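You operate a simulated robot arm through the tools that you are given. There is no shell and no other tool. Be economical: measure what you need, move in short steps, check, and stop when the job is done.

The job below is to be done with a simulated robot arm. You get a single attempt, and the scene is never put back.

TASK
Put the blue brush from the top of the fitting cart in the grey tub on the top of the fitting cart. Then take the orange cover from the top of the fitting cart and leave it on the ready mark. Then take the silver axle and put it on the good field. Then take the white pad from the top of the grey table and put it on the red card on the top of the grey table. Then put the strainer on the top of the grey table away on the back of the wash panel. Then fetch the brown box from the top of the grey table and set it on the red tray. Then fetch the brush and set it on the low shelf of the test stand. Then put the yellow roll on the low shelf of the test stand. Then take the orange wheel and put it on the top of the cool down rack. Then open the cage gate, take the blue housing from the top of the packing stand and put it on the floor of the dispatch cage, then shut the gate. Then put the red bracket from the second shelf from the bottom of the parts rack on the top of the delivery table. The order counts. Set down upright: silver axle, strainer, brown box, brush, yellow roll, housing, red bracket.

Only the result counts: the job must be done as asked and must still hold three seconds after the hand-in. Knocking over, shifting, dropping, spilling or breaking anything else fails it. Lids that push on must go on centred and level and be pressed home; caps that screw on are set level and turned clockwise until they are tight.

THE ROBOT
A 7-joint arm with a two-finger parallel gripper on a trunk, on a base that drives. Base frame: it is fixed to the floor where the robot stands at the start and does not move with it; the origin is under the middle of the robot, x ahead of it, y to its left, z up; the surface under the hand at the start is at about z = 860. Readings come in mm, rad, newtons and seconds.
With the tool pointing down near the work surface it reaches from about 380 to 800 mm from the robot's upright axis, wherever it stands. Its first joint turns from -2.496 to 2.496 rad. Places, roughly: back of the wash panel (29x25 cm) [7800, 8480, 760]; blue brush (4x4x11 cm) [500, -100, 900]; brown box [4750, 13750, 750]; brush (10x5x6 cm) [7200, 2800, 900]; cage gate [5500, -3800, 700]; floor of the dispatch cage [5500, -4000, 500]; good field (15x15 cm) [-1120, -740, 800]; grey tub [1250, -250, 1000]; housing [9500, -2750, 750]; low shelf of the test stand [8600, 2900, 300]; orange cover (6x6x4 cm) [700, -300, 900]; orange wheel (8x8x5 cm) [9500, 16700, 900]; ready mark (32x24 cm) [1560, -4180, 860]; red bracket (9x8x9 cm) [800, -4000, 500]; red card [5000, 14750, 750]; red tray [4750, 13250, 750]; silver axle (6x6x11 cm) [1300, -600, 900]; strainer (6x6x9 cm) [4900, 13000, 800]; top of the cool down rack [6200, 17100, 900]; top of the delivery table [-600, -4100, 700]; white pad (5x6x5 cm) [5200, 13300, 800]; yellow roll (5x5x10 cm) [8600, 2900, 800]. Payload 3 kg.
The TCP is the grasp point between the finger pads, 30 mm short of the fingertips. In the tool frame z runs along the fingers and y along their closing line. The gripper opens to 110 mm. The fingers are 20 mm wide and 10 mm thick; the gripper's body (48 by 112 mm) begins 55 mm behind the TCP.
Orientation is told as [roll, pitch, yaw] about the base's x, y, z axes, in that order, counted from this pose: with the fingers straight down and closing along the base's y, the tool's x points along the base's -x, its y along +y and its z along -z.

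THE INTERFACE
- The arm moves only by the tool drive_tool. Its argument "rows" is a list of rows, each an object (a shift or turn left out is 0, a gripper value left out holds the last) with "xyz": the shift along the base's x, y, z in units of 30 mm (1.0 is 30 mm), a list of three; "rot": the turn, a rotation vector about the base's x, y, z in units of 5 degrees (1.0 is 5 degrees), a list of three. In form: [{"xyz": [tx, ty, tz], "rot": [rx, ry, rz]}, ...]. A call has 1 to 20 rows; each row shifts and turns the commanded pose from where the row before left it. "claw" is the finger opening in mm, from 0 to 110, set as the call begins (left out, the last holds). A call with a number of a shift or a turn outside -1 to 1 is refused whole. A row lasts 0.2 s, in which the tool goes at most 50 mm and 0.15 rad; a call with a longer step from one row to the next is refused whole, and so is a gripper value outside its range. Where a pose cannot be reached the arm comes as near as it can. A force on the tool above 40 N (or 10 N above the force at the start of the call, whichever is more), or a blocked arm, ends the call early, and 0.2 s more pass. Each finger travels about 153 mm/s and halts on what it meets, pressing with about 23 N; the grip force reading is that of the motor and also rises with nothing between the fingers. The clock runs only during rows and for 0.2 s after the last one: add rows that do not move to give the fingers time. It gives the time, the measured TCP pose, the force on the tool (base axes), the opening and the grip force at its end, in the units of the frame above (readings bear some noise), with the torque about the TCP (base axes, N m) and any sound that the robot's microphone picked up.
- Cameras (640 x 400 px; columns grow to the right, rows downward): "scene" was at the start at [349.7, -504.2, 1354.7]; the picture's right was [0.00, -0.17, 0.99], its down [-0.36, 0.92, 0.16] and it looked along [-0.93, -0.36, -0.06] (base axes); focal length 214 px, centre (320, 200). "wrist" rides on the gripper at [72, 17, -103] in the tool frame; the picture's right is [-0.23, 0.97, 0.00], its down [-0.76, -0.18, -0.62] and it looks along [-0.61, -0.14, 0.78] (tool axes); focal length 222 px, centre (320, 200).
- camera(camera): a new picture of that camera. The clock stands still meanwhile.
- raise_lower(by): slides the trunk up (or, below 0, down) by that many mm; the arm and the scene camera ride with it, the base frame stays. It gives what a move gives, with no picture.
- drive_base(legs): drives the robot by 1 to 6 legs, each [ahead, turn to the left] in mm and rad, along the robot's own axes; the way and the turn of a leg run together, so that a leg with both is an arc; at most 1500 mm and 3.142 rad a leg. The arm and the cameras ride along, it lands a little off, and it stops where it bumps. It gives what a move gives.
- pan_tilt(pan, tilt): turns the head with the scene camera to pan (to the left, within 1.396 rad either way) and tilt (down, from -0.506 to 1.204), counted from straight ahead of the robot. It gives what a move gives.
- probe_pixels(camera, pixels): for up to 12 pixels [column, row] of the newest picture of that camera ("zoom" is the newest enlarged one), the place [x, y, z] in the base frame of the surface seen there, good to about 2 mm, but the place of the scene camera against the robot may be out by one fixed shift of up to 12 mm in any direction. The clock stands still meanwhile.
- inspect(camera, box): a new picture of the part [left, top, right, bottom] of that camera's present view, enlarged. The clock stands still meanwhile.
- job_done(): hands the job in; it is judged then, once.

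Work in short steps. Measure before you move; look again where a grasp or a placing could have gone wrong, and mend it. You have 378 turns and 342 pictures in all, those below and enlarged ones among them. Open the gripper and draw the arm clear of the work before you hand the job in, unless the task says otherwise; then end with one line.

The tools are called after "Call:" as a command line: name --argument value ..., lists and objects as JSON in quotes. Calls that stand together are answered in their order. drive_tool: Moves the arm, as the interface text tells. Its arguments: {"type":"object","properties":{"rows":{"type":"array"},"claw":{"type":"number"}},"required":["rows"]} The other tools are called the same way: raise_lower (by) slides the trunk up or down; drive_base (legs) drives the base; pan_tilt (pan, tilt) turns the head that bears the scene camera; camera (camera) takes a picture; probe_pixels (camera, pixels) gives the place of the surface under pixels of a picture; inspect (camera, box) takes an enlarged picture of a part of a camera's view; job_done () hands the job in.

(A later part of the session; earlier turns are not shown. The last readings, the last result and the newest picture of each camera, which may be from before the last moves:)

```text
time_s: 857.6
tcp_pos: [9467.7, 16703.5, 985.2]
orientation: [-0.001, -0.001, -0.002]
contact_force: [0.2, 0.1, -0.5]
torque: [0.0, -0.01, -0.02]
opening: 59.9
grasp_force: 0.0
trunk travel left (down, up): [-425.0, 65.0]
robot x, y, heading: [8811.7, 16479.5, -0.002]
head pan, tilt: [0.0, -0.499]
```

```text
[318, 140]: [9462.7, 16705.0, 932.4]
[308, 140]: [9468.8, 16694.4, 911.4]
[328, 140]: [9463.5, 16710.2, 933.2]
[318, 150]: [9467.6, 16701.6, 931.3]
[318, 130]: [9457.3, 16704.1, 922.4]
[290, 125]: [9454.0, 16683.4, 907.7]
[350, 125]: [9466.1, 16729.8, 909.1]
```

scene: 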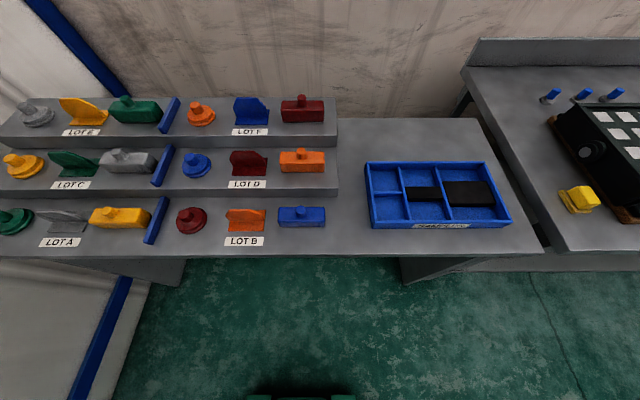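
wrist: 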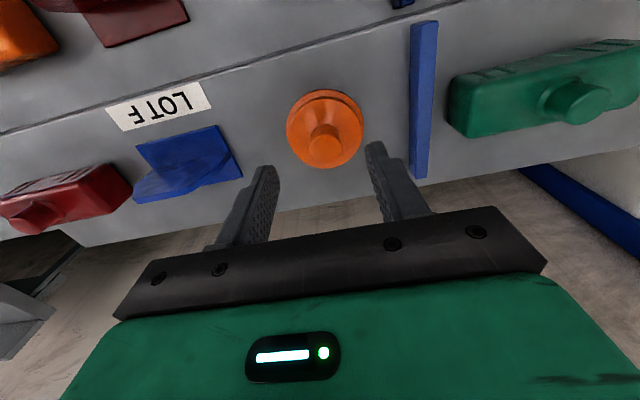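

Call:
drive_tool --rows '[{"xyz": [0, 0.07, -0.7]}, {"xyz": [0, 0, -0.7]}, {}]'

Call:
drive_tool --rows '[{}, {}, {}, {}]' --claw 0

Call:
drive_tool --rows '[{"xyz": [0, 0, 0.3]}, {"xyz": [0, 0, 0.6]}, {"xyz": [0, 0, 0.8]}, {"xyz": [0, 0, 1]}, {"xyz": [0, 0, 1]}, {"xyz": [0, 0, 1]}, {"xyz": [0, 0, 1]}, {"xyz": [-0.5, -0.5, 1]}, {"xyz": [-0.9, -0.5, 0.5]}, {"xyz": [-0.9, -0.5, 0.5]}]'

Call:
camera --camera "wrist"

```text
time_s: 858.4
tcp_pos: [9468.6, 16705.9, 943.2]
orientation: [-0.001, 0.0, -0.001]
contact_force: [0.7, -0.3, 0.2]
torque: [0.03, 0.0, 0.0]
opening: 59.9
grasp_force: 0.0
trunk travel left (down, up): [-425.0, 65.0]
robot x, y, heading: [8813.6, 16478.2, 0.001]
head pan, tilt: [0.0, -0.499]
```

```text
time_s: 859.4
tcp_pos: [9467.1, 16706.8, 944.0]
orientation: [0.002, -0.001, -0.003]
contact_force: [-1.0, 0.9, -1.2]
torque: [-0.13, 0.0, 0.0]
opening: 25.3
grasp_force: 23.1
trunk travel left (down, up): [-425.0, 65.0]
robot x, y, heading: [8809.0, 16476.1, 0.003]
head pan, tilt: [0.0, -0.499]
```

```text
time_s: 861.6
tcp_pos: [9399.7, 16660.6, 1174.1]
orientation: [0.001, 0.0, -0.003]
contact_force: [0.2, 0.4, -4.9]
torque: [0.01, 0.01, -0.05]
opening: 25.3
grasp_force: 22.5
trunk travel left (down, up): [-425.0, 65.0]
robot x, y, heading: [8811.3, 16476.6, 0.002]
head pan, tilt: [0.0, -0.499]
```

```text
181 pictures are left
```

wrist: 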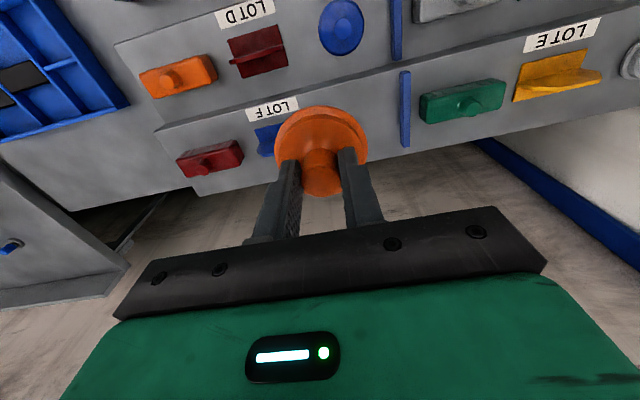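

Wheel held by its hub. I draw the hand in, back off, and drive west toward the cool-down rack near (6200,17100).

Call:
drive_tool --rows '[{"xyz": [-0.8, -0.8, 0.5]}, {"xyz": [-0.8, -0.8, 0.5]}, {"xyz": [-0.8, -0.8, 0.5]}, {"xyz": [-0.8, -0.8, 0.2]}, {"xyz": [-0.8, -0.8, 0]}, {"xyz": [-0.8, -0.8, 0]}, {"xyz": [-0.8, -0.8, 0]}]'

Call:
drive_base --legs '[[-420, 0], [0, -2.94], [1100, 0], [1050, 0], [0, -1.77]]'

Call:
camera --camera "scene"

```text
time_s: 863.2
tcp_pos: [9231.8, 16494.6, 1224.9]
orientation: [0.003, 0.0, -0.001]
contact_force: [1.1, 0.4, -5.6]
torque: [-0.01, 0.0, -0.03]
opening: 25.5
grasp_force: 22.8
trunk travel left (down, up): [-425.0, 65.0]
robot x, y, heading: [8808.9, 16475.6, -0.001]
head pan, tilt: [0.0, -0.499]
```

```text
time_s: 871.2
tcp_pos: [8071.1, 16197.5, 1225.9]
orientation: [0.002, 0.001, -2.464]
contact_force: [-0.2, 0.7, -1.0]
torque: [-0.07, -0.05, -0.05]
opening: 0.0
grasp_force: 23.0
trunk travel left (down, up): [-425.0, 65.0]
robot x, y, heading: [8443.5, 16413.2, -2.494]
head pan, tilt: [0.0, -0.499]
stopped in leg 2: the robot was blocked; the commanded pose is now the measured one
```

```text
180 pictures are left
```

scene: 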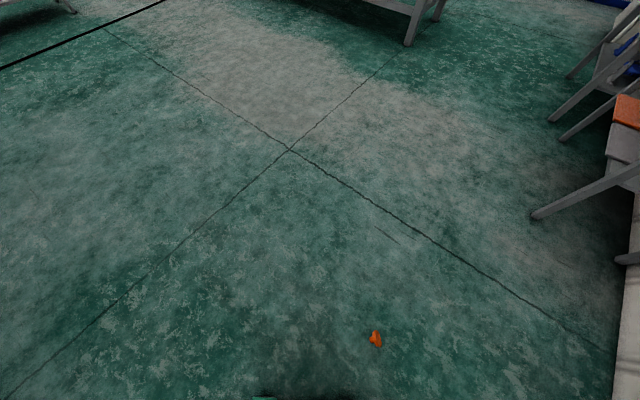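

The gripper reads 0 mm: the wheel was lost in the blocked turn, and something orange lies on the floor at (376,340). I look at it closely.

Call:
inspect --camera "scene" --box '[320, 300, 440, 380]'

Call:
probe_pixels --camera "scene" --pixels '[[376, 340], [372, 335], [380, 345], [376, 332], [360, 345]]'

Call:
camera --camera "wrist"

```text
5.00 times, centred on (380, 340) of scene
```

zoom: 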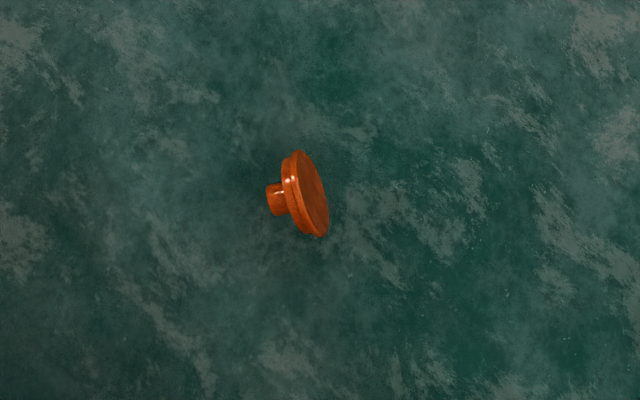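

```text
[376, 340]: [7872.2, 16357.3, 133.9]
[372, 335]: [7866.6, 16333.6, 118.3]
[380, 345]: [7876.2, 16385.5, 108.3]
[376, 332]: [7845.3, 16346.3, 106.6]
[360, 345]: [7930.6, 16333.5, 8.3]
```

```text
178 pictures are left
```

wrist: 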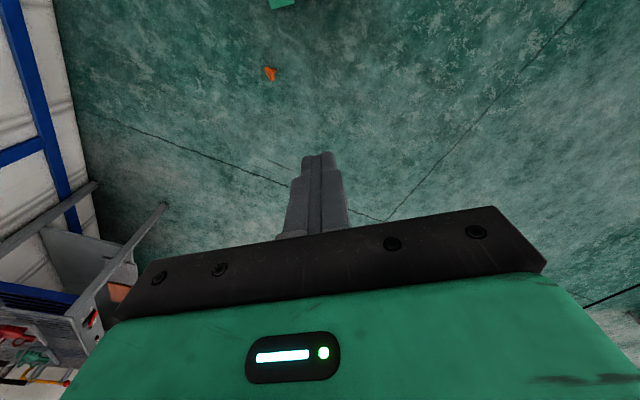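

It is still in the air (z≈120). I let a moment pass with still rows, then look where it comes to rest.

Call:
drive_tool --rows '[{}, {}, {}, {}, {}, {}, {}, {}, {}, {}]' --claw 60

Call:
camera --camera "scene"

```text
time_s: 873.4
tcp_pos: [8072.3, 16196.9, 1224.9]
orientation: [0.001, -0.001, -2.464]
contact_force: [0.8, -0.2, 0.8]
torque: [0.0, 0.02, -0.02]
opening: 60.3
grasp_force: 0.0
trunk travel left (down, up): [-425.0, 65.0]
robot x, y, heading: [8446.3, 16414.7, -2.499]
head pan, tilt: [0.0, -0.499]
```

```text
177 pictures are left
```

scene: 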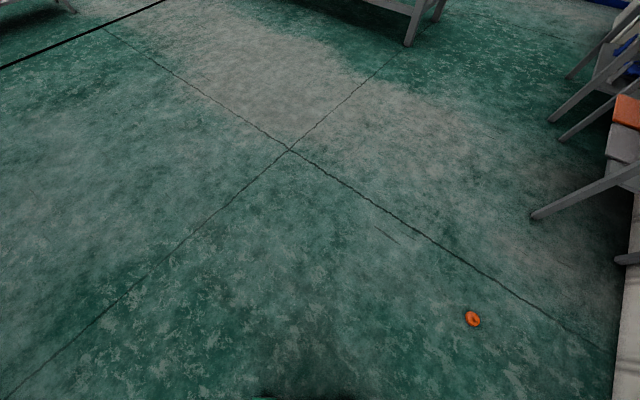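

Call:
inspect --camera "scene" --box '[430, 280, 520, 360]'

Call:
probe_pixels --camera "scene" --pixels '[[473, 318], [467, 316], [479, 322], [473, 326], [473, 311]]'

Call:
drive_tool --rows '[{}, {}, {}, {}, {}, {}, {}, {}, {}, {}]'

Call:
camera --camera "scene"

```text
5.00 times, centred on (475, 320) of scene
```

zoom: 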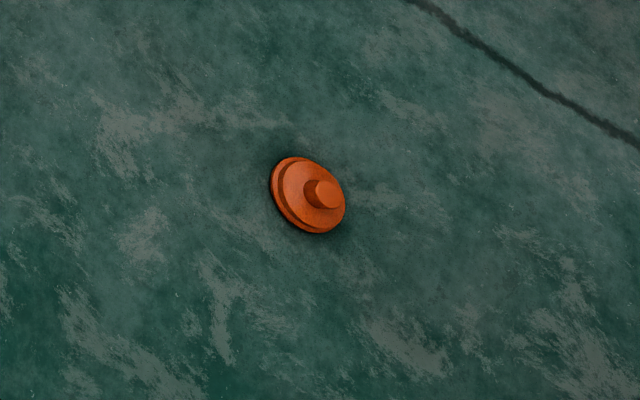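

```text
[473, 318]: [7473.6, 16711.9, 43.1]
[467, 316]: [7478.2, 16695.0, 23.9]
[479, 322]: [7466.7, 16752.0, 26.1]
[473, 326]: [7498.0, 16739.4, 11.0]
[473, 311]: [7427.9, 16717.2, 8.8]
```

```text
time_s: 875.6
tcp_pos: [8072.2, 16196.7, 1225.5]
orientation: [0.001, 0.0, -2.466]
contact_force: [-0.4, -0.3, -0.5]
torque: [-0.03, 0.0, 0.03]
opening: 59.8
grasp_force: 0.1
trunk travel left (down, up): [-425.0, 65.0]
robot x, y, heading: [8447.5, 16411.4, -2.502]
head pan, tilt: [0.0, -0.499]
```

```text
175 pictures are left
```

scene: 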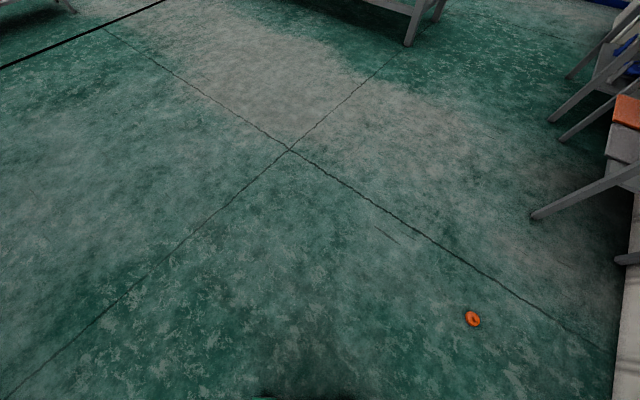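

The wheel has landed upright at about (7462,16724) with its hub up — it can be fetched. I turn toward it in small turns and stop ≈580 mm short.

Call:
drive_base --legs '[[0, -0.47], [0, -0.47], [450, 0]]'

Call:
pan_tilt --pan 0 --tilt 0

Call:
camera --camera "scene"

```text
time_s: 881.1
tcp_pos: [7617.4, 16711.7, 1225.0]
orientation: [0.001, 0.003, 2.882]
contact_force: [-0.6, -0.4, 0.9]
torque: [-0.02, -0.01, -0.03]
opening: 60.1
grasp_force: 0.1
trunk travel left (down, up): [-425.0, 65.0]
robot x, y, heading: [8012.4, 16529.5, 2.851]
head pan, tilt: [0.0, -0.499]
```

```text
time_s: 882.0
tcp_pos: [7618.2, 16712.0, 1225.3]
orientation: [0.001, -0.001, 2.882]
contact_force: [-0.8, -0.2, 0.0]
torque: [0.01, 0.0, -0.02]
opening: 60.0
grasp_force: 0.0
trunk travel left (down, up): [-425.0, 65.0]
robot x, y, heading: [8011.9, 16531.0, 2.847]
head pan, tilt: [0.0, 0.0]
```

```text
174 pictures are left
```

scene: 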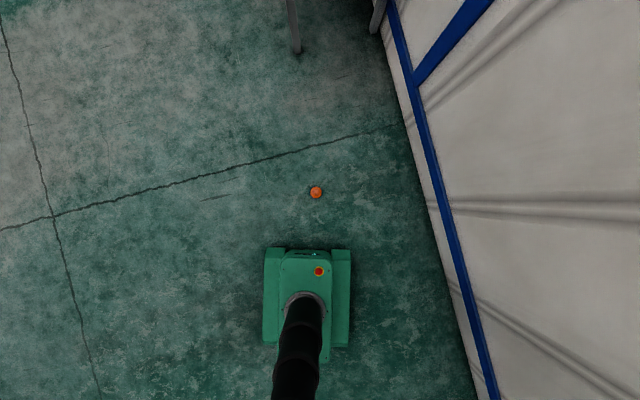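

I centre the hand over the wheel and lower the trunk.

Call:
drive_tool --rows '[{"xyz": [-0.86, 0.07, -0.5]}, {"xyz": [-0.86, 0.07, -0.5]}, {"xyz": [-0.86, 0.07, -0.5]}, {"xyz": [-0.86, 0.07, -0.5]}, {"xyz": [-0.86, 0.07, -0.5]}, {"xyz": [-0.86, 0.07, -0.5]}]'

Call:
raise_lower --by -400

Call:
camera --camera "wrist"

```text
time_s: 883.4
tcp_pos: [7463.7, 16723.9, 1134.1]
orientation: [0.001, 0.002, 2.882]
contact_force: [0.5, 0.7, -0.1]
torque: [-0.02, 0.01, -0.02]
opening: 60.1
grasp_force: 0.1
trunk travel left (down, up): [-425.0, 65.0]
robot x, y, heading: [8007.4, 16534.1, 2.85]
head pan, tilt: [0.0, 0.0]
```

```text
time_s: 887.2
tcp_pos: [7464.2, 16723.1, 735.0]
orientation: [0.001, 0.003, 2.884]
contact_force: [0.0, -0.4, 0.8]
torque: [0.01, -0.01, -0.01]
opening: 60.2
grasp_force: 0.0
trunk travel left (down, up): [-25.0, 465.0]
robot x, y, heading: [8011.0, 16532.8, 2.85]
head pan, tilt: [0.0, 0.0]
```

```text
173 pictures are left
```

wrist: 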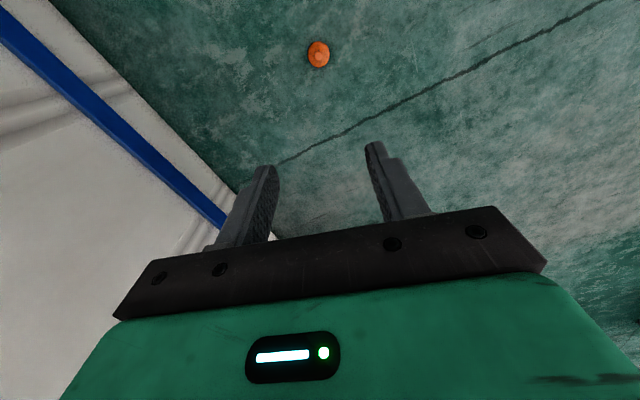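

Call:
drive_tool --rows '[{"xyz": [0, 0, -1]}, {"xyz": [0, 0, -1]}, {"xyz": [0, 0, -1]}, {"xyz": [0, 0, -1]}, {"xyz": [0, 0, -1]}, {"xyz": [0, 0, -1]}, {"xyz": [0, 0, -1]}, {"xyz": [0, 0, -1]}, {"xyz": [0, 0, -1]}, {"xyz": [0, 0, -1]}, {"xyz": [0, 0, -1]}, {"xyz": [0, 0, -1]}, {"xyz": [0, 0, -1]}, {"xyz": [0, 0, -1]}, {"xyz": [0, 0, -1]}, {"xyz": [0, 0, -1]}]'

Call:
camera --camera "wrist"

Call:
inspect --camera "wrist" --box '[270, 40, 370, 140]'

```text
time_s: 890.6
tcp_pos: [7462.6, 16723.6, 255.1]
orientation: [0.002, 0.0, 2.884]
contact_force: [0.7, 0.1, 0.5]
torque: [0.01, -0.01, 0.01]
opening: 59.9
grasp_force: 0.0
trunk travel left (down, up): [-25.0, 465.0]
robot x, y, heading: [8010.7, 16534.5, 2.852]
head pan, tilt: [0.0, 0.0]
```

```text
172 pictures are left
```

wrist: 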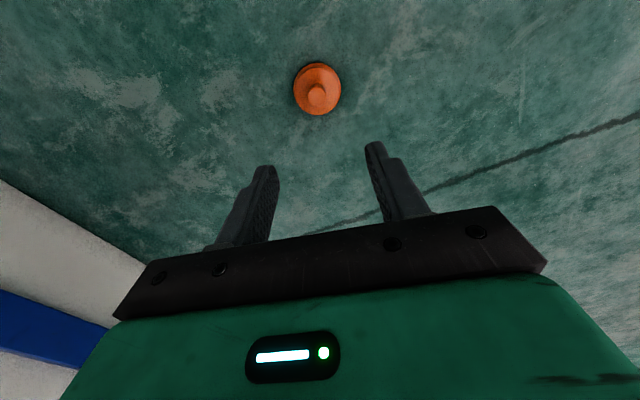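

```text
4.00 times, centred on (320, 90) of wrist
```

zoom: 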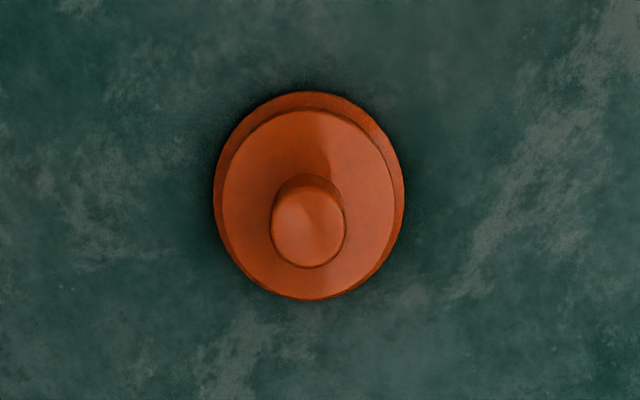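

Call:
probe_pixels --camera "zoom" --pixels '[[308, 228], [275, 228], [340, 228], [308, 200], [308, 260], [225, 190], [398, 190], [305, 290], [310, 100], [200, 300]]'

```text
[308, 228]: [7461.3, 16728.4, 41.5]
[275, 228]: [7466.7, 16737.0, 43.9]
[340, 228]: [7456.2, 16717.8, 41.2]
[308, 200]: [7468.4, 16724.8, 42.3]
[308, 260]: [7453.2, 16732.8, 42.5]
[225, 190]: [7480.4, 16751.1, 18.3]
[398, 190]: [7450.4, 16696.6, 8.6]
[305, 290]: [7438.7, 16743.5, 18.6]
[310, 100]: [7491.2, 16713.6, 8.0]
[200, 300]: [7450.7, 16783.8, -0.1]
```

Hub centre ≈ (7460.5,16728.5), top z 42. I descend to TCP ≈ 51 and grip it.

Call:
drive_tool --rows '[{"xyz": [-0.07, 0.16, -1]}, {"xyz": [0, 0, -1]}, {"xyz": [0, 0, -1]}, {"xyz": [0, 0, -1]}, {"xyz": [0, 0, -0.9]}, {"xyz": [0, 0, -0.9]}, {"xyz": [0, 0, -0.8]}, {"xyz": [0, 0, -0.2]}, {}]'

Call:
camera --camera "wrist"

```text
time_s: 892.6
tcp_pos: [7460.3, 16728.6, 118.0]
orientation: [0.0, 0.001, 2.883]
contact_force: [0.9, -0.4, 0.7]
torque: [-0.01, 0.02, 0.02]
opening: 59.9
grasp_force: 0.0
out of reach, approached as far as the arm can: row 5, 6, 7, 8
trunk travel left (down, up): [-25.0, 465.0]
robot x, y, heading: [8011.2, 16533.2, 2.852]
head pan, tilt: [0.0, 0.0]
```

```text
170 pictures are left
```

wrist: 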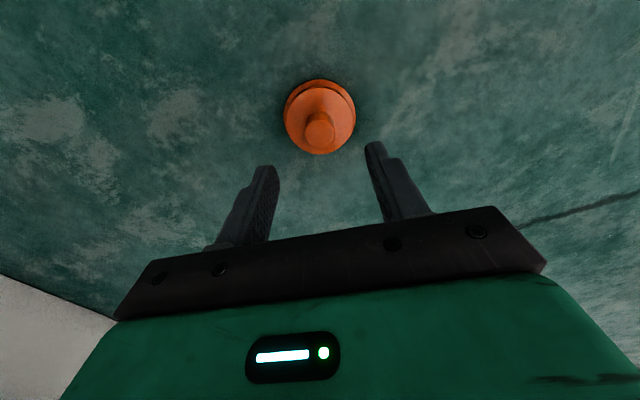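

The arm bottoms out at z≈118 at this radius. I raise a bit, lower the trunk the last 25 mm, drive 120 mm closer and pull the hand back over the wheel.

Call:
drive_tool --rows '[{"xyz": [0, 0, 0.9]}, {"xyz": [0, 0, 0.9]}, {"xyz": [0, 0, 0.9]}]'

Call:
raise_lower --by -25

Call:
drive_base --legs '[[125, 0]]'

Call:
drive_tool --rows '[{"xyz": [0.8, -0.24, 0]}, {"xyz": [0.8, -0.24, 0]}, {"xyz": [0.8, -0.24, 0]}, {"xyz": [0.8, -0.24, 0]}, {"xyz": [0.8, -0.24, 0]}]'

Call:
camera --camera "wrist"

```text
time_s: 893.5
tcp_pos: [7463.5, 16727.5, 198.2]
orientation: [-0.001, 0.002, 2.885]
contact_force: [0.1, -0.3, 0.2]
torque: [-0.01, 0.01, 0.02]
opening: 60.0
grasp_force: 0.0
trunk travel left (down, up): [-25.0, 465.0]
robot x, y, heading: [8006.9, 16533.2, 2.852]
head pan, tilt: [0.0, 0.0]
```

```text
time_s: 894.2
tcp_pos: [7461.5, 16729.3, 172.9]
orientation: [-0.001, 0.001, 2.884]
contact_force: [0.0, 1.3, -0.6]
torque: [0.01, -0.02, 0.01]
opening: 60.0
grasp_force: 0.1
trunk travel left (down, up): [0.0, 490.0]
robot x, y, heading: [8010.2, 16535.7, 2.857]
head pan, tilt: [0.0, 0.0]
```

```text
time_s: 895.4
tcp_pos: [7342.3, 16764.2, 174.3]
orientation: [0.001, 0.001, 2.881]
contact_force: [0.4, 0.0, 0.2]
torque: [0.01, 0.01, 0.01]
opening: 60.2
grasp_force: 0.1
trunk travel left (down, up): [0.0, 490.0]
robot x, y, heading: [7890.6, 16570.2, 2.85]
head pan, tilt: [0.0, 0.0]
```

```text
time_s: 896.6
tcp_pos: [7462.0, 16729.7, 175.0]
orientation: [0.0, 0.0, 2.881]
contact_force: [0.8, -0.1, 0.5]
torque: [0.0, 0.02, -0.01]
opening: 60.0
grasp_force: 0.1
trunk travel left (down, up): [0.0, 490.0]
robot x, y, heading: [7890.3, 16568.2, 2.85]
head pan, tilt: [0.0, 0.0]
```

```text
169 pictures are left
```

wrist: 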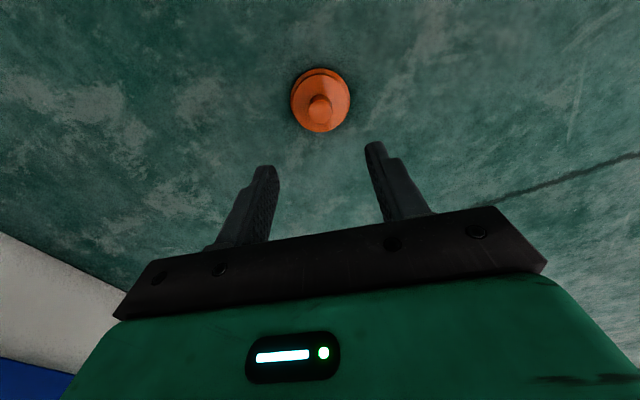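

Now at radius ≈458. I descend toward TCP ≈ 51.

Call:
drive_tool --rows '[{"xyz": [-0.05, 0, -0.9]}, {"xyz": [0, 0, -0.9]}, {"xyz": [0, 0, -0.9]}, {"xyz": [0, 0, -0.8]}, {"xyz": [0, 0, -0.4]}, {}]'

Call:
camera --camera "wrist"

```text
time_s: 898.0
tcp_pos: [7459.2, 16728.2, 57.6]
orientation: [0.001, 0.001, 2.883]
contact_force: [-0.5, 1.1, 0.8]
torque: [0.01, 0.01, -0.02]
opening: 59.9
grasp_force: 0.1
trunk travel left (down, up): [0.0, 490.0]
robot x, y, heading: [7888.8, 16568.4, 2.853]
head pan, tilt: [0.0, 0.0]
```

```text
168 pictures are left
```

wrist: 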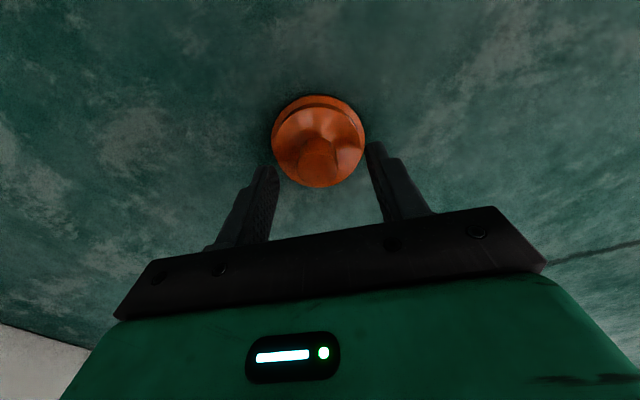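

Call:
drive_tool --rows '[{"xyz": [0.04, 0, -0.18]}, {}]'

Call:
drive_tool --rows '[{}, {}, {}, {}]' --claw 0

Call:
drive_tool --rows '[{"xyz": [0, 0, 0.3]}, {"xyz": [0, 0, 0.6]}, {"xyz": [0, 0, 0.9]}, {"xyz": [0, 0, 0.9]}, {"xyz": [0, 0, 0.9]}, {"xyz": [0, 0, 0.9]}]'

Call:
camera --camera "wrist"

```text
time_s: 898.6
tcp_pos: [7461.4, 16729.0, 52.7]
orientation: [0.0, 0.002, 2.884]
contact_force: [-0.7, 0.7, -0.1]
torque: [0.01, 0.03, -0.01]
opening: 60.0
grasp_force: 0.1
trunk travel left (down, up): [0.0, 490.0]
robot x, y, heading: [7887.7, 16568.2, 2.851]
head pan, tilt: [0.0, 0.0]
```

```text
time_s: 899.6
tcp_pos: [7460.6, 16728.1, 52.8]
orientation: [0.001, 0.002, 2.883]
contact_force: [0.3, 2.2, -0.1]
torque: [0.11, 0.02, 0.05]
opening: 25.4
grasp_force: 23.0
trunk travel left (down, up): [0.0, 490.0]
robot x, y, heading: [7890.2, 16567.1, 2.854]
head pan, tilt: [0.0, 0.0]
```

```text
time_s: 901.0
tcp_pos: [7460.9, 16729.4, 188.5]
orientation: [0.002, 0.003, 2.883]
contact_force: [0.8, -0.2, -5.8]
torque: [-0.01, -0.01, -0.03]
opening: 25.5
grasp_force: 22.7
trunk travel left (down, up): [0.0, 490.0]
robot x, y, heading: [7891.5, 16569.7, 2.851]
head pan, tilt: [0.0, 0.0]
```

```text
167 pictures are left
```

wrist: 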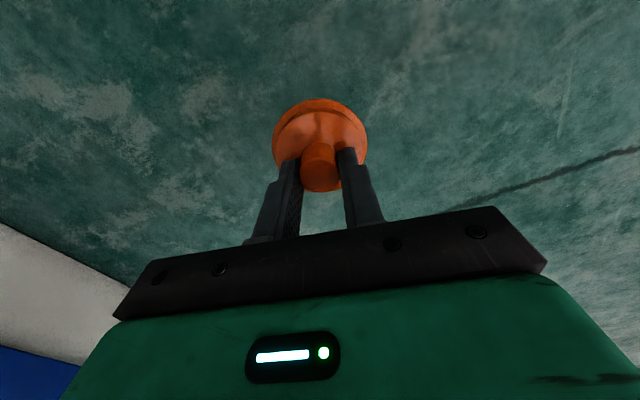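

Wheel recovered. I raise arm and trunk, then drive gently (small turns) toward the rack.

Call:
raise_lower --by 400

Call:
drive_tool --rows '[{"xyz": [0, 0, 0.9]}, {"xyz": [0, 0, 0.9]}, {"xyz": [0, 0, 0.9]}, {"xyz": [0, 0, 0.9]}, {"xyz": [0, 0, 0.9]}, {"xyz": [0, 0, 0.9]}, {"xyz": [0, 0, 0.9]}, {"xyz": [0, 0, 0.9]}, {"xyz": [0, 0, 0.9]}, {"xyz": [0, 0, 0.9]}, {"xyz": [0, 0, 0.9]}, {"xyz": [0, 0, 0.9]}, {"xyz": [0, 0, 0.9]}, {"xyz": [0, 0, 0.9]}, {"xyz": [0, 0, 0.9]}, {"xyz": [0, 0, 0.9]}, {"xyz": [0, 0, 0.9]}, {"xyz": [0, 0, 0.9]}, {"xyz": [0, 0, 0.9]}, {"xyz": [0, 0, 0.9]}]'

Call:
drive_base --legs '[[0, 0.48], [800, 0]]'

Call:
pan_tilt --pan -0.6 --tilt -0.506

Call:
camera --camera "scene"

```text
time_s: 904.9
tcp_pos: [7461.2, 16728.7, 587.2]
orientation: [0.0, 0.002, 2.884]
contact_force: [0.2, -0.9, -5.8]
torque: [-0.03, -0.03, -0.02]
opening: 25.4
grasp_force: 23.3
trunk travel left (down, up): [-400.0, 90.0]
robot x, y, heading: [7889.3, 16567.5, 2.855]
head pan, tilt: [0.0, 0.0]
```

```text
time_s: 909.0
tcp_pos: [7461.2, 16729.4, 1128.0]
orientation: [0.0, 0.003, 2.883]
contact_force: [0.1, 0.5, -6.5]
torque: [-0.02, 0.03, 0.0]
opening: 25.1
grasp_force: 22.6
trunk travel left (down, up): [-400.0, 90.0]
robot x, y, heading: [7891.7, 16567.1, 2.852]
head pan, tilt: [0.0, 0.0]
```

```text
time_s: 914.7
tcp_pos: [6653.3, 16364.7, 1127.6]
orientation: [0.002, 0.001, -2.921]
contact_force: [-0.7, -1.3, -6.1]
torque: [-0.01, 0.01, 0.01]
opening: 25.1
grasp_force: 23.2
trunk travel left (down, up): [-400.0, 90.0]
robot x, y, heading: [7113.2, 16417.2, -2.949]
head pan, tilt: [0.0, 0.0]
```

```text
time_s: 915.7
tcp_pos: [6653.7, 16363.3, 1129.5]
orientation: [0.002, 0.001, -2.919]
contact_force: [0.4, 0.0, -5.9]
torque: [-0.01, 0.0, 0.01]
opening: 25.0
grasp_force: 23.3
trunk travel left (down, up): [-400.0, 90.0]
robot x, y, heading: [7110.0, 16415.9, -2.954]
head pan, tilt: [-0.6, -0.499]
```

```text
166 pictures are left
```

scene: 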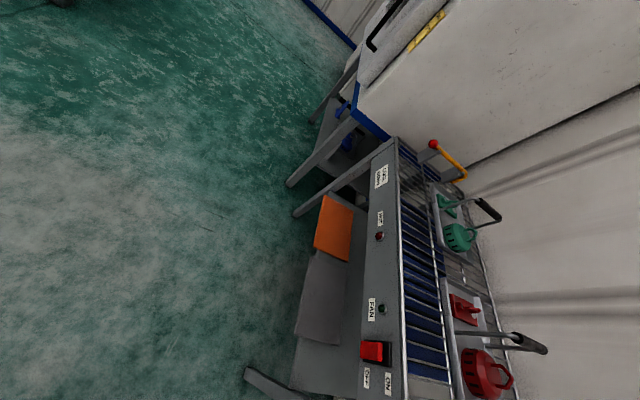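

Call:
inspect --camera "scene" --box '[340, 120, 560, 400]'

Call:
probe_pixels --camera "scene" --pixels '[[395, 140], [404, 250], [440, 250], [408, 380], [430, 320], [450, 380], [425, 230], [470, 320], [460, 235], [300, 215], [250, 375], [372, 200]]'

```text
1.43 times, centred on (450, 260) of scene
```

zoom: 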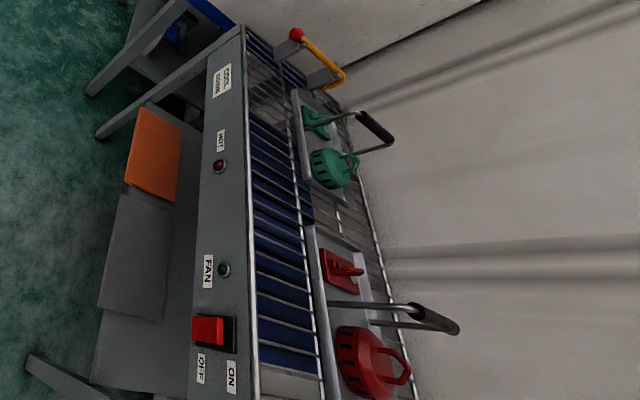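

```text
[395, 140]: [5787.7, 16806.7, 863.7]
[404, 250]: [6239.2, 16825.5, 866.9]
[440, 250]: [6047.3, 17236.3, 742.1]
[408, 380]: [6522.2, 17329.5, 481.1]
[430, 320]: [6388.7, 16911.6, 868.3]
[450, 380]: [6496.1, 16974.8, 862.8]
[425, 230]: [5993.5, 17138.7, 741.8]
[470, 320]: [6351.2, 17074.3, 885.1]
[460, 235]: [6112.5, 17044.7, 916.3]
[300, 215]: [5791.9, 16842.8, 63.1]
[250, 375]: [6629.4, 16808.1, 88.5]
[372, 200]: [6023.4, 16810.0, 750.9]
```

The rack top is a wire grid at z≈862, y from 16815; the front strip (y≈16840–16990) is free before the tool trays. I drive to about (6335,16270) and turn north in small turns.

Call:
drive_base --legs '[[790, 0], [0, -0.44], [0, -0.44], [0, -0.44], [0, -0.438]]'

Call:
pan_tilt --pan 0 --tilt -0.3

Call:
camera --camera "scene"

```text
time_s: 925.7
tcp_pos: [6366.9, 16722.4, 1130.3]
orientation: [0.003, 0.002, 1.604]
contact_force: [2.2, 0.4, -6.1]
torque: [-0.02, 0.13, -0.03]
opening: 25.0
grasp_force: 22.8
trunk travel left (down, up): [-400.0, 90.0]
robot x, y, heading: [6269.3, 16264.1, 1.612]
head pan, tilt: [-0.6, -0.499]
stopped in leg 5: the robot was blocked; the commanded pose is now the measured one
```

```text
time_s: 926.7
tcp_pos: [6364.6, 16722.5, 1129.4]
orientation: [0.001, 0.001, 1.603]
contact_force: [0.0, 0.0, -5.1]
torque: [-0.03, 0.01, -0.02]
opening: 25.3
grasp_force: 23.2
trunk travel left (down, up): [-400.0, 90.0]
robot x, y, heading: [6267.9, 16261.9, 1.611]
head pan, tilt: [0.0, -0.3]
```

```text
164 pictures are left
```

scene: 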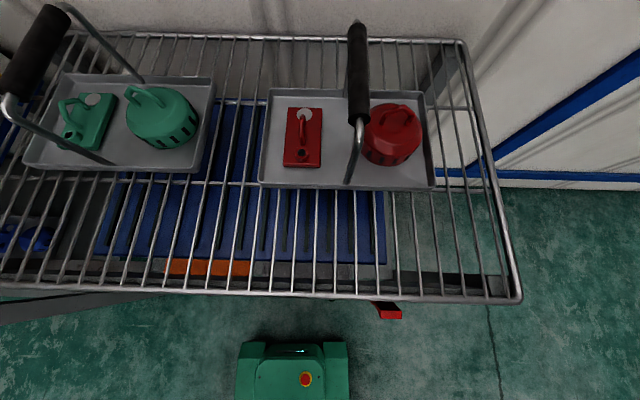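

The wheel is still held. The free front strip of the grid is around (330,240). I probe the bars and strip limits.

Call:
probe_pixels --camera "scene" --pixels '[[297, 292], [325, 294], [275, 240], [309, 240], [338, 240], [366, 240], [320, 186], [347, 189], [430, 188], [245, 240], [210, 168], [515, 298]]'

Call:
inspect --camera "scene" --box '[220, 160, 440, 310]'

```text
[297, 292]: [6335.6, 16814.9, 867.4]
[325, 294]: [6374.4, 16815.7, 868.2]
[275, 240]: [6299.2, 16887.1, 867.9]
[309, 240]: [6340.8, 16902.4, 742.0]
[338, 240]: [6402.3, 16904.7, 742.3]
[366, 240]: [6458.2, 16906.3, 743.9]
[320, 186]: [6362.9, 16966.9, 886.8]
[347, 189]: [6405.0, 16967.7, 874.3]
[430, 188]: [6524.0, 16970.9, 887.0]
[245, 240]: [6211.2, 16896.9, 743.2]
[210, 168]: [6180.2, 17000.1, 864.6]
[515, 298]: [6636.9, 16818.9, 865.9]
```

```text
2.67 times, centred on (330, 235) of scene
```

zoom: 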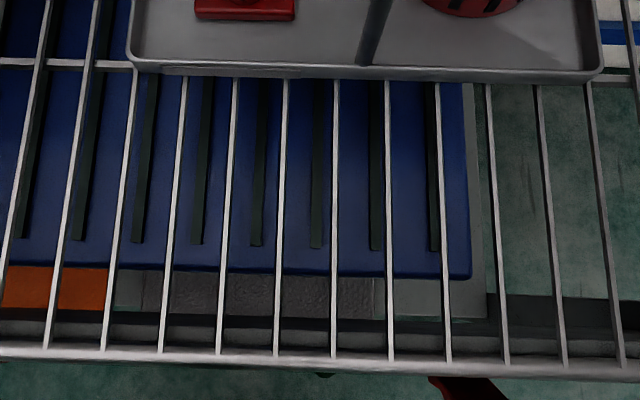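

Bars are 30 mm apart, free strip y 16825–16970, z≈862. I place at (6290,16896), away from the basket handle. I move there and descend part way.

Call:
drive_tool --rows '[{"xyz": [-0.42, 0.96, 0]}, {"xyz": [-0.42, 0.96, 0]}, {"xyz": [-0.42, 0.96, 0]}, {"xyz": [-0.42, 0.96, 0]}, {"xyz": [-0.42, 0.96, 0]}, {"xyz": [-0.42, 0.98, 0]}, {"xyz": [0, 0, -1]}, {"xyz": [0, 0, -1]}, {"xyz": [0, 0, -1]}, {}]'

Call:
camera --camera "wrist"

Call:
camera --camera "scene"

```text
time_s: 928.9
tcp_pos: [6289.6, 16896.1, 1039.3]
orientation: [0.002, 0.001, 1.606]
contact_force: [0.3, -0.6, -5.0]
torque: [-0.05, -0.01, -0.04]
opening: 25.0
grasp_force: 23.0
trunk travel left (down, up): [-400.0, 90.0]
robot x, y, heading: [6265.6, 16267.5, 1.607]
head pan, tilt: [0.0, -0.3]
```

```text
162 pictures are left
```

wrist: 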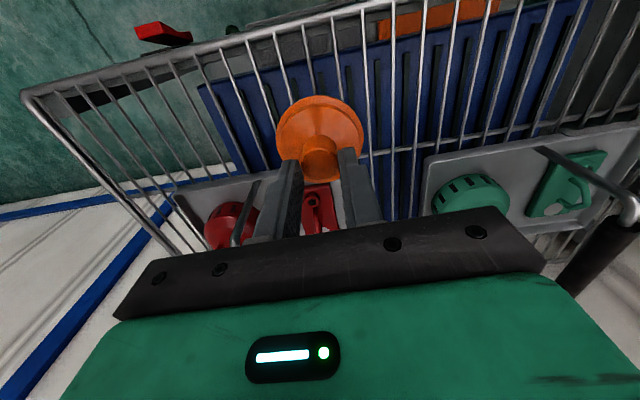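

```text
161 pictures are left
```

scene: 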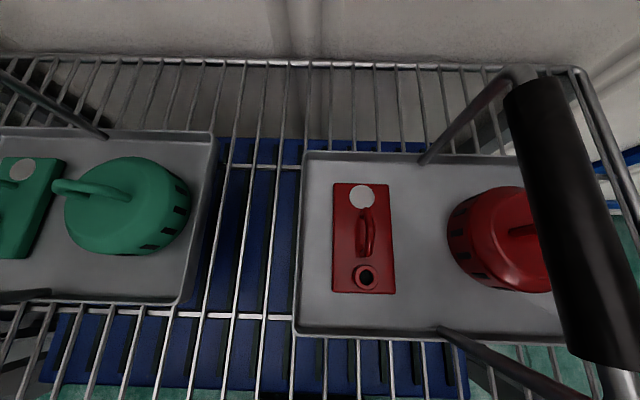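

The red basket's handle is near; I probe its position relative to the hand.

Call:
probe_pixels --camera "scene" --pixels '[[570, 300], [540, 120], [480, 355], [540, 390], [445, 330], [600, 350], [300, 320], [170, 305]]'

```text
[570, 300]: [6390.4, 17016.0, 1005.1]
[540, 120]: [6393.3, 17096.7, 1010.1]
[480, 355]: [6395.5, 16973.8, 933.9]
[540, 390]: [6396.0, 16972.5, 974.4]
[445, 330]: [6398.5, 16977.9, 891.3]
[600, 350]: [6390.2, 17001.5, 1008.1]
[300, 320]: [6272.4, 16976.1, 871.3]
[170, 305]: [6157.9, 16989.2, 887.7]
```

Clear by 40+ mm. I lower the wheel to just above the grid, then to contact.

Call:
drive_tool --rows '[{"xyz": [0, 0, -0.9]}, {"xyz": [0, 0, -0.9]}, {"xyz": [0, 0, -0.9]}, {"xyz": [0, 0, -0.9]}, {"xyz": [0, 0, -0.3]}, {}]'

Call:
drive_tool --rows '[{"xyz": [0, 0, -0.06]}, {}]'

Call:
drive_tool --rows '[{"xyz": [0, 0, -0.05]}, {}]'

Call:
drive_tool --rows '[{"xyz": [0, 0, -0.05]}, {}]'

```text
time_s: 930.3
tcp_pos: [6290.3, 16896.0, 923.7]
orientation: [0.004, -0.002, 1.606]
contact_force: [-0.1, 3.9, 20.9]
torque: [0.16, -0.02, 0.01]
opening: 25.1
grasp_force: 22.3
trunk travel left (down, up): [-400.0, 90.0]
robot x, y, heading: [6265.4, 16266.2, 1.605]
head pan, tilt: [0.0, -0.3]
```

```text
time_s: 930.9
tcp_pos: [6288.2, 16894.4, 921.3]
orientation: [0.004, -0.001, 1.606]
contact_force: [-2.0, 4.6, 19.5]
torque: [0.09, 0.09, 0.0]
opening: 25.2
grasp_force: 22.4
trunk travel left (down, up): [-400.0, 90.0]
robot x, y, heading: [6265.6, 16264.7, 1.61]
head pan, tilt: [0.0, -0.3]
```

```text
time_s: 931.5
tcp_pos: [6289.2, 16895.2, 920.1]
orientation: [0.003, 0.001, 1.606]
contact_force: [-3.3, 3.2, 21.8]
torque: [0.08, 0.09, 0.03]
opening: 25.3
grasp_force: 22.8
trunk travel left (down, up): [-400.0, 90.0]
robot x, y, heading: [6269.1, 16263.8, 1.609]
head pan, tilt: [0.0, -0.3]
```

```text
time_s: 932.1
tcp_pos: [6288.7, 16895.2, 918.8]
orientation: [0.0, 0.002, 1.605]
contact_force: [-2.7, 0.1, 16.9]
torque: [-0.08, 0.0, -0.01]
opening: 25.1
grasp_force: 23.6
trunk travel left (down, up): [-400.0, 90.0]
robot x, y, heading: [6268.4, 16265.1, 1.606]
head pan, tilt: [0.0, -0.3]
```

Contact already (≈20 N; the grid is a little higher than thought). I ease up slightly, release, and rise.

Call:
drive_tool --rows '[{"xyz": [0, 0, 0.15]}, {}]'

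Call:
drive_tool --rows '[{}, {}, {}]' --claw 55

Call:
drive_tool --rows '[{"xyz": [0, 0, 0.5]}, {"xyz": [0, 0, 0.9]}, {"xyz": [0, 0, 0.9]}, {"xyz": [0, 0, 0.9]}, {"xyz": [0, 0, 0.9]}, {"xyz": [0, 0, 0.9]}, {"xyz": [0, 0, 0.9]}, {"xyz": [0, 0, 0.9]}]'

Call:
camera --camera "wrist"

```text
time_s: 932.7
tcp_pos: [6288.9, 16895.5, 922.6]
orientation: [0.002, 0.003, 1.607]
contact_force: [0.0, 0.4, -5.6]
torque: [-0.04, 0.01, -0.02]
opening: 25.2
grasp_force: 23.3
trunk travel left (down, up): [-400.0, 90.0]
robot x, y, heading: [6266.1, 16264.3, 1.614]
head pan, tilt: [0.0, -0.3]
```

```text
time_s: 933.5
tcp_pos: [6289.4, 16896.0, 922.2]
orientation: [0.002, 0.002, 1.605]
contact_force: [-0.8, 0.5, 0.9]
torque: [-0.02, 0.04, -0.03]
opening: 55.0
grasp_force: 0.2
trunk travel left (down, up): [-400.0, 90.0]
robot x, y, heading: [6269.2, 16265.5, 1.608]
head pan, tilt: [0.0, -0.3]
```

```text
time_s: 935.3
tcp_pos: [6289.7, 16895.9, 1126.2]
orientation: [0.002, -0.001, 1.607]
contact_force: [0.3, 0.1, 0.2]
torque: [-0.01, -0.02, 0.01]
opening: 55.0
grasp_force: 0.1
trunk travel left (down, up): [-400.0, 90.0]
robot x, y, heading: [6264.7, 16262.6, 1.608]
head pan, tilt: [0.0, -0.3]
```

```text
160 pictures are left
```

wrist: 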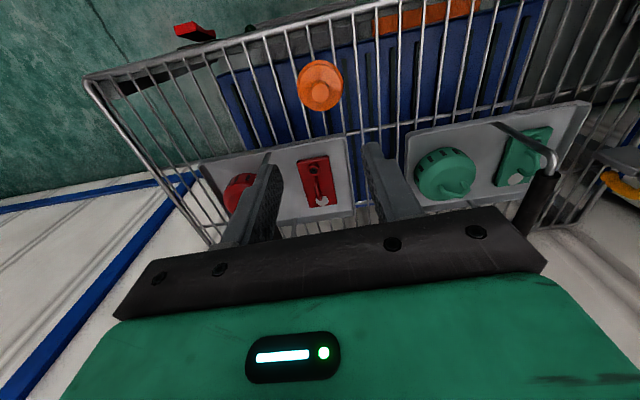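

The wheel rests on the rack's top. Next job is far south: I retract the hand, back off, turn round and start the trip back.

Call:
drive_tool --rows '[{"xyz": [0, -0.9, 0.4]}, {"xyz": [0, -0.9, 0.4]}, {"xyz": [0, -0.9, 0.4]}, {"xyz": [0, -0.9, 0.4]}, {"xyz": [0, -0.9, 0.4]}, {"xyz": [0, -0.9, 0.4]}, {"xyz": [0, -0.9, 0.4]}, {"xyz": [0, -0.9, 0.4]}]'

Call:
drive_base --legs '[[-250, 0], [0, 1.03], [0, 1.03], [0, 1.08]]'

```text
time_s: 937.1
tcp_pos: [6288.1, 16679.1, 1223.8]
orientation: [0.001, 0.004, 1.605]
contact_force: [-0.5, 0.5, -0.4]
torque: [-0.03, 0.01, 0.02]
opening: 55.0
grasp_force: 0.1
trunk travel left (down, up): [-400.0, 90.0]
robot x, y, heading: [6266.6, 16263.7, 1.603]
head pan, tilt: [0.0, -0.3]
```

```text
time_s: 946.3
tcp_pos: [6145.9, 15618.5, 1224.0]
orientation: [0.001, 0.001, -1.802]
contact_force: [1.7, -0.1, 1.0]
torque: [0.01, 0.11, -0.01]
opening: 54.9
grasp_force: 0.1
trunk travel left (down, up): [-400.0, 90.0]
robot x, y, heading: [6194.9, 16038.5, -1.771]
head pan, tilt: [0.0, -0.3]
stopped in leg 4: the robot was blocked; the commanded pose is now the measured one
```

Call:
drive_base --legs '[[0, 0.252], [1500, 0], [1500, 0], [1500, 0]]'

```text
time_s: 968.5
tcp_pos: [6539.3, 11160.9, 1223.1]
orientation: [0.002, 0.002, -1.527]
contact_force: [-0.2, -0.2, 0.1]
torque: [0.01, -0.01, 0.02]
opening: 54.8
grasp_force: 0.0
trunk travel left (down, up): [-400.0, 90.0]
robot x, y, heading: [6475.8, 11575.3, -1.493]
head pan, tilt: [0.0, -0.3]
```

Call:
drive_base --legs '[[0, -0.085], [1500, 0], [0, -0.285], [1000, 0], [1000, 0], [0, 0.29]]'

```text
time_s: 988.0
tcp_pos: [5898.3, 7726.1, 1224.7]
orientation: [0.0, 0.002, -1.612]
contact_force: [-0.4, -0.3, 0.3]
torque: [0.02, -0.03, -0.01]
opening: 55.0
grasp_force: 0.1
trunk travel left (down, up): [-400.0, 90.0]
robot x, y, heading: [5860.5, 8145.2, -1.577]
head pan, tilt: [0.0, -0.3]
```

Call:
drive_base --legs '[[0, 0.023], [1500, 0], [1500, 0], [1500, 0], [1500, 0]]'

Call:
drive_base --legs '[[0, 0.0], [1500, 0], [700, 0]]'

Call:
pan_tilt --pan 0 --tilt -0.506

Call:
camera --camera "scene"

```text
time_s: 1016.8
tcp_pos: [5954.8, 1756.2, 1224.9]
orientation: [0.003, 0.002, -1.599]
contact_force: [-0.2, -0.2, -0.4]
torque: [-0.02, 0.02, 0.01]
opening: 55.0
grasp_force: 0.1
trunk travel left (down, up): [-400.0, 90.0]
robot x, y, heading: [5915.6, 2171.8, -1.564]
head pan, tilt: [0.0, -0.3]
```

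```text
time_s: 1027.9
tcp_pos: [5952.5, -431.0, 1224.7]
orientation: [0.003, 0.003, -1.61]
contact_force: [-0.3, -0.1, 0.6]
torque: [0.01, -0.04, 0.0]
opening: 55.1
grasp_force: 0.1
trunk travel left (down, up): [-400.0, 90.0]
robot x, y, heading: [5913.1, -14.7, -1.575]
head pan, tilt: [0.0, -0.3]
```

```text
time_s: 1028.6
tcp_pos: [5950.1, -430.3, 1225.9]
orientation: [0.0, 0.001, -1.608]
contact_force: [0.2, -0.4, -0.2]
torque: [0.01, 0.0, -0.02]
opening: 55.0
grasp_force: 0.1
trunk travel left (down, up): [-400.0, 90.0]
robot x, y, heading: [5917.2, -10.1, -1.569]
head pan, tilt: [0.0, -0.499]
```

```text
159 pictures are left
```

scene: 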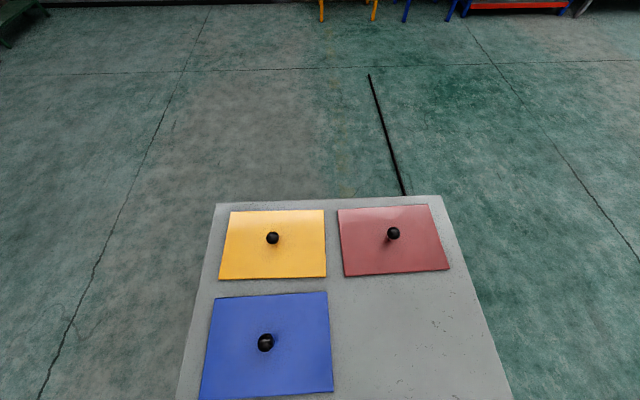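

A table with three plates is directly ahead. I probe its edges to go around it.

Call:
probe_pixels --camera "scene" --pixels '[[216, 206], [440, 198], [180, 398], [510, 398], [368, 76], [404, 192], [320, 15], [405, 15], [470, 8], [10, 30]]'

Call:
pan_tilt --pan 0 --tilt 0.1

Call:
camera --camera "scene"

```text
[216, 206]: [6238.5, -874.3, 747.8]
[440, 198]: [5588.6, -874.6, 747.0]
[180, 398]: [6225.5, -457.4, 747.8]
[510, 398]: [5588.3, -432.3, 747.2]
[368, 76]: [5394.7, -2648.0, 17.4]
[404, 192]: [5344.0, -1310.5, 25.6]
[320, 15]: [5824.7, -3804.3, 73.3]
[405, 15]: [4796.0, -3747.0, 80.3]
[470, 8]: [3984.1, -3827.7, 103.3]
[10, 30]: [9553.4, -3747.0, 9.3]
```

```text
time_s: 1029.6
tcp_pos: [5951.7, -431.2, 1225.2]
orientation: [0.002, 0.002, -1.609]
contact_force: [-0.4, 0.4, -0.1]
torque: [-0.01, 0.0, 0.0]
opening: 55.2
grasp_force: 0.1
trunk travel left (down, up): [-400.0, 90.0]
robot x, y, heading: [5914.6, -14.5, -1.575]
head pan, tilt: [0.0, 0.099]
```

```text
158 pictures are left
```

scene: 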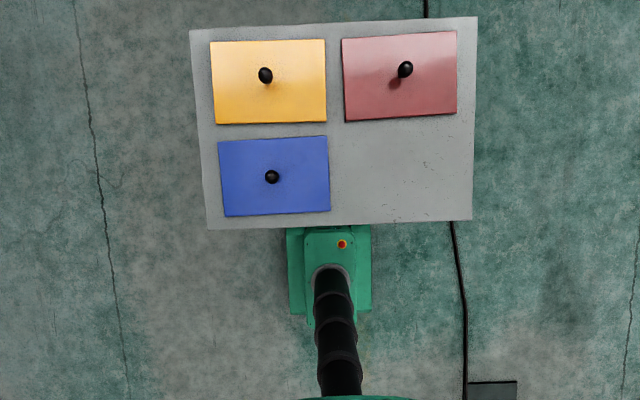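

The table spans x 5588–6238, y -870…≈-290. I back off, pass it on the east side at x≈6740, and go south to y≈-2300.

Call:
drive_base --legs '[[-260, 0], [0, 0.6], [0, 0.575], [900, 0], [0, -0.6], [0, -0.57]]'

Call:
drive_base --legs '[[1200, 0], [900, 0]]'

Call:
pan_tilt --pan -0.3 --tilt -0.506

Call:
camera --camera "scene"

```text
time_s: 1042.4
tcp_pos: [6778.1, -520.0, 1224.8]
orientation: [0.002, 0.002, -1.607]
contact_force: [0.7, 0.4, 0.1]
torque: [0.03, -0.02, -0.02]
opening: 54.7
grasp_force: 0.1
trunk travel left (down, up): [-400.0, 90.0]
robot x, y, heading: [6782.9, -102.4, -1.561]
head pan, tilt: [0.0, 0.099]
```

```text
time_s: 1052.8
tcp_pos: [6802.8, -2620.8, 1226.6]
orientation: [0.002, 0.002, -1.606]
contact_force: [0.3, -0.3, 0.3]
torque: [-0.01, 0.0, 0.0]
opening: 54.9
grasp_force: 0.0
trunk travel left (down, up): [-400.0, 90.0]
robot x, y, heading: [6803.6, -2198.0, -1.562]
head pan, tilt: [0.0, 0.099]
```

```text
time_s: 1053.8
tcp_pos: [6804.9, -2620.0, 1228.0]
orientation: [0.003, 0.002, -1.603]
contact_force: [0.6, -0.5, -1.2]
torque: [0.03, 0.0, 0.02]
opening: 55.2
grasp_force: 0.1
trunk travel left (down, up): [-400.0, 90.0]
robot x, y, heading: [6807.1, -2203.0, -1.559]
head pan, tilt: [-0.3, -0.499]
```

```text
157 pictures are left
```

scene: 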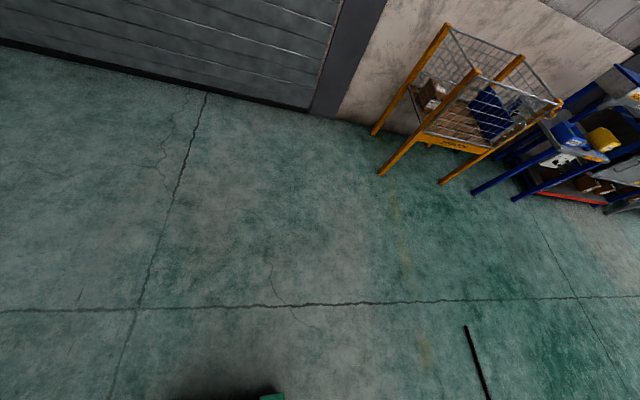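

Call:
inspect --camera "scene" --box '[360, 10, 580, 200]'

Call:
probe_pixels --camera "scene" --pixels '[[380, 172], [440, 182], [475, 70], [560, 103], [425, 135], [490, 148], [447, 28], [525, 58], [460, 140], [375, 130], [432, 95]]'

```text
2.11 times, centred on (470, 105) of scene
```

zoom: 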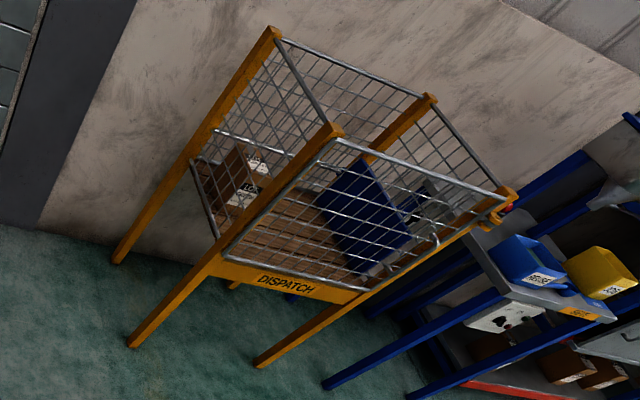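

```text
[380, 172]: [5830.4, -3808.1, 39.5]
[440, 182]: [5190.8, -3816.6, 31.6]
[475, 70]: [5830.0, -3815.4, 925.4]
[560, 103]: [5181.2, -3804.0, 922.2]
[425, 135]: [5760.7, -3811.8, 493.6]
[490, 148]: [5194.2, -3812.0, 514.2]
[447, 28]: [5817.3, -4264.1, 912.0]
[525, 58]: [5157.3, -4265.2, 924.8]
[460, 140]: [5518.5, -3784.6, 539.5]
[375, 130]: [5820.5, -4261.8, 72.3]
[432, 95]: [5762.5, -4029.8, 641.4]
```

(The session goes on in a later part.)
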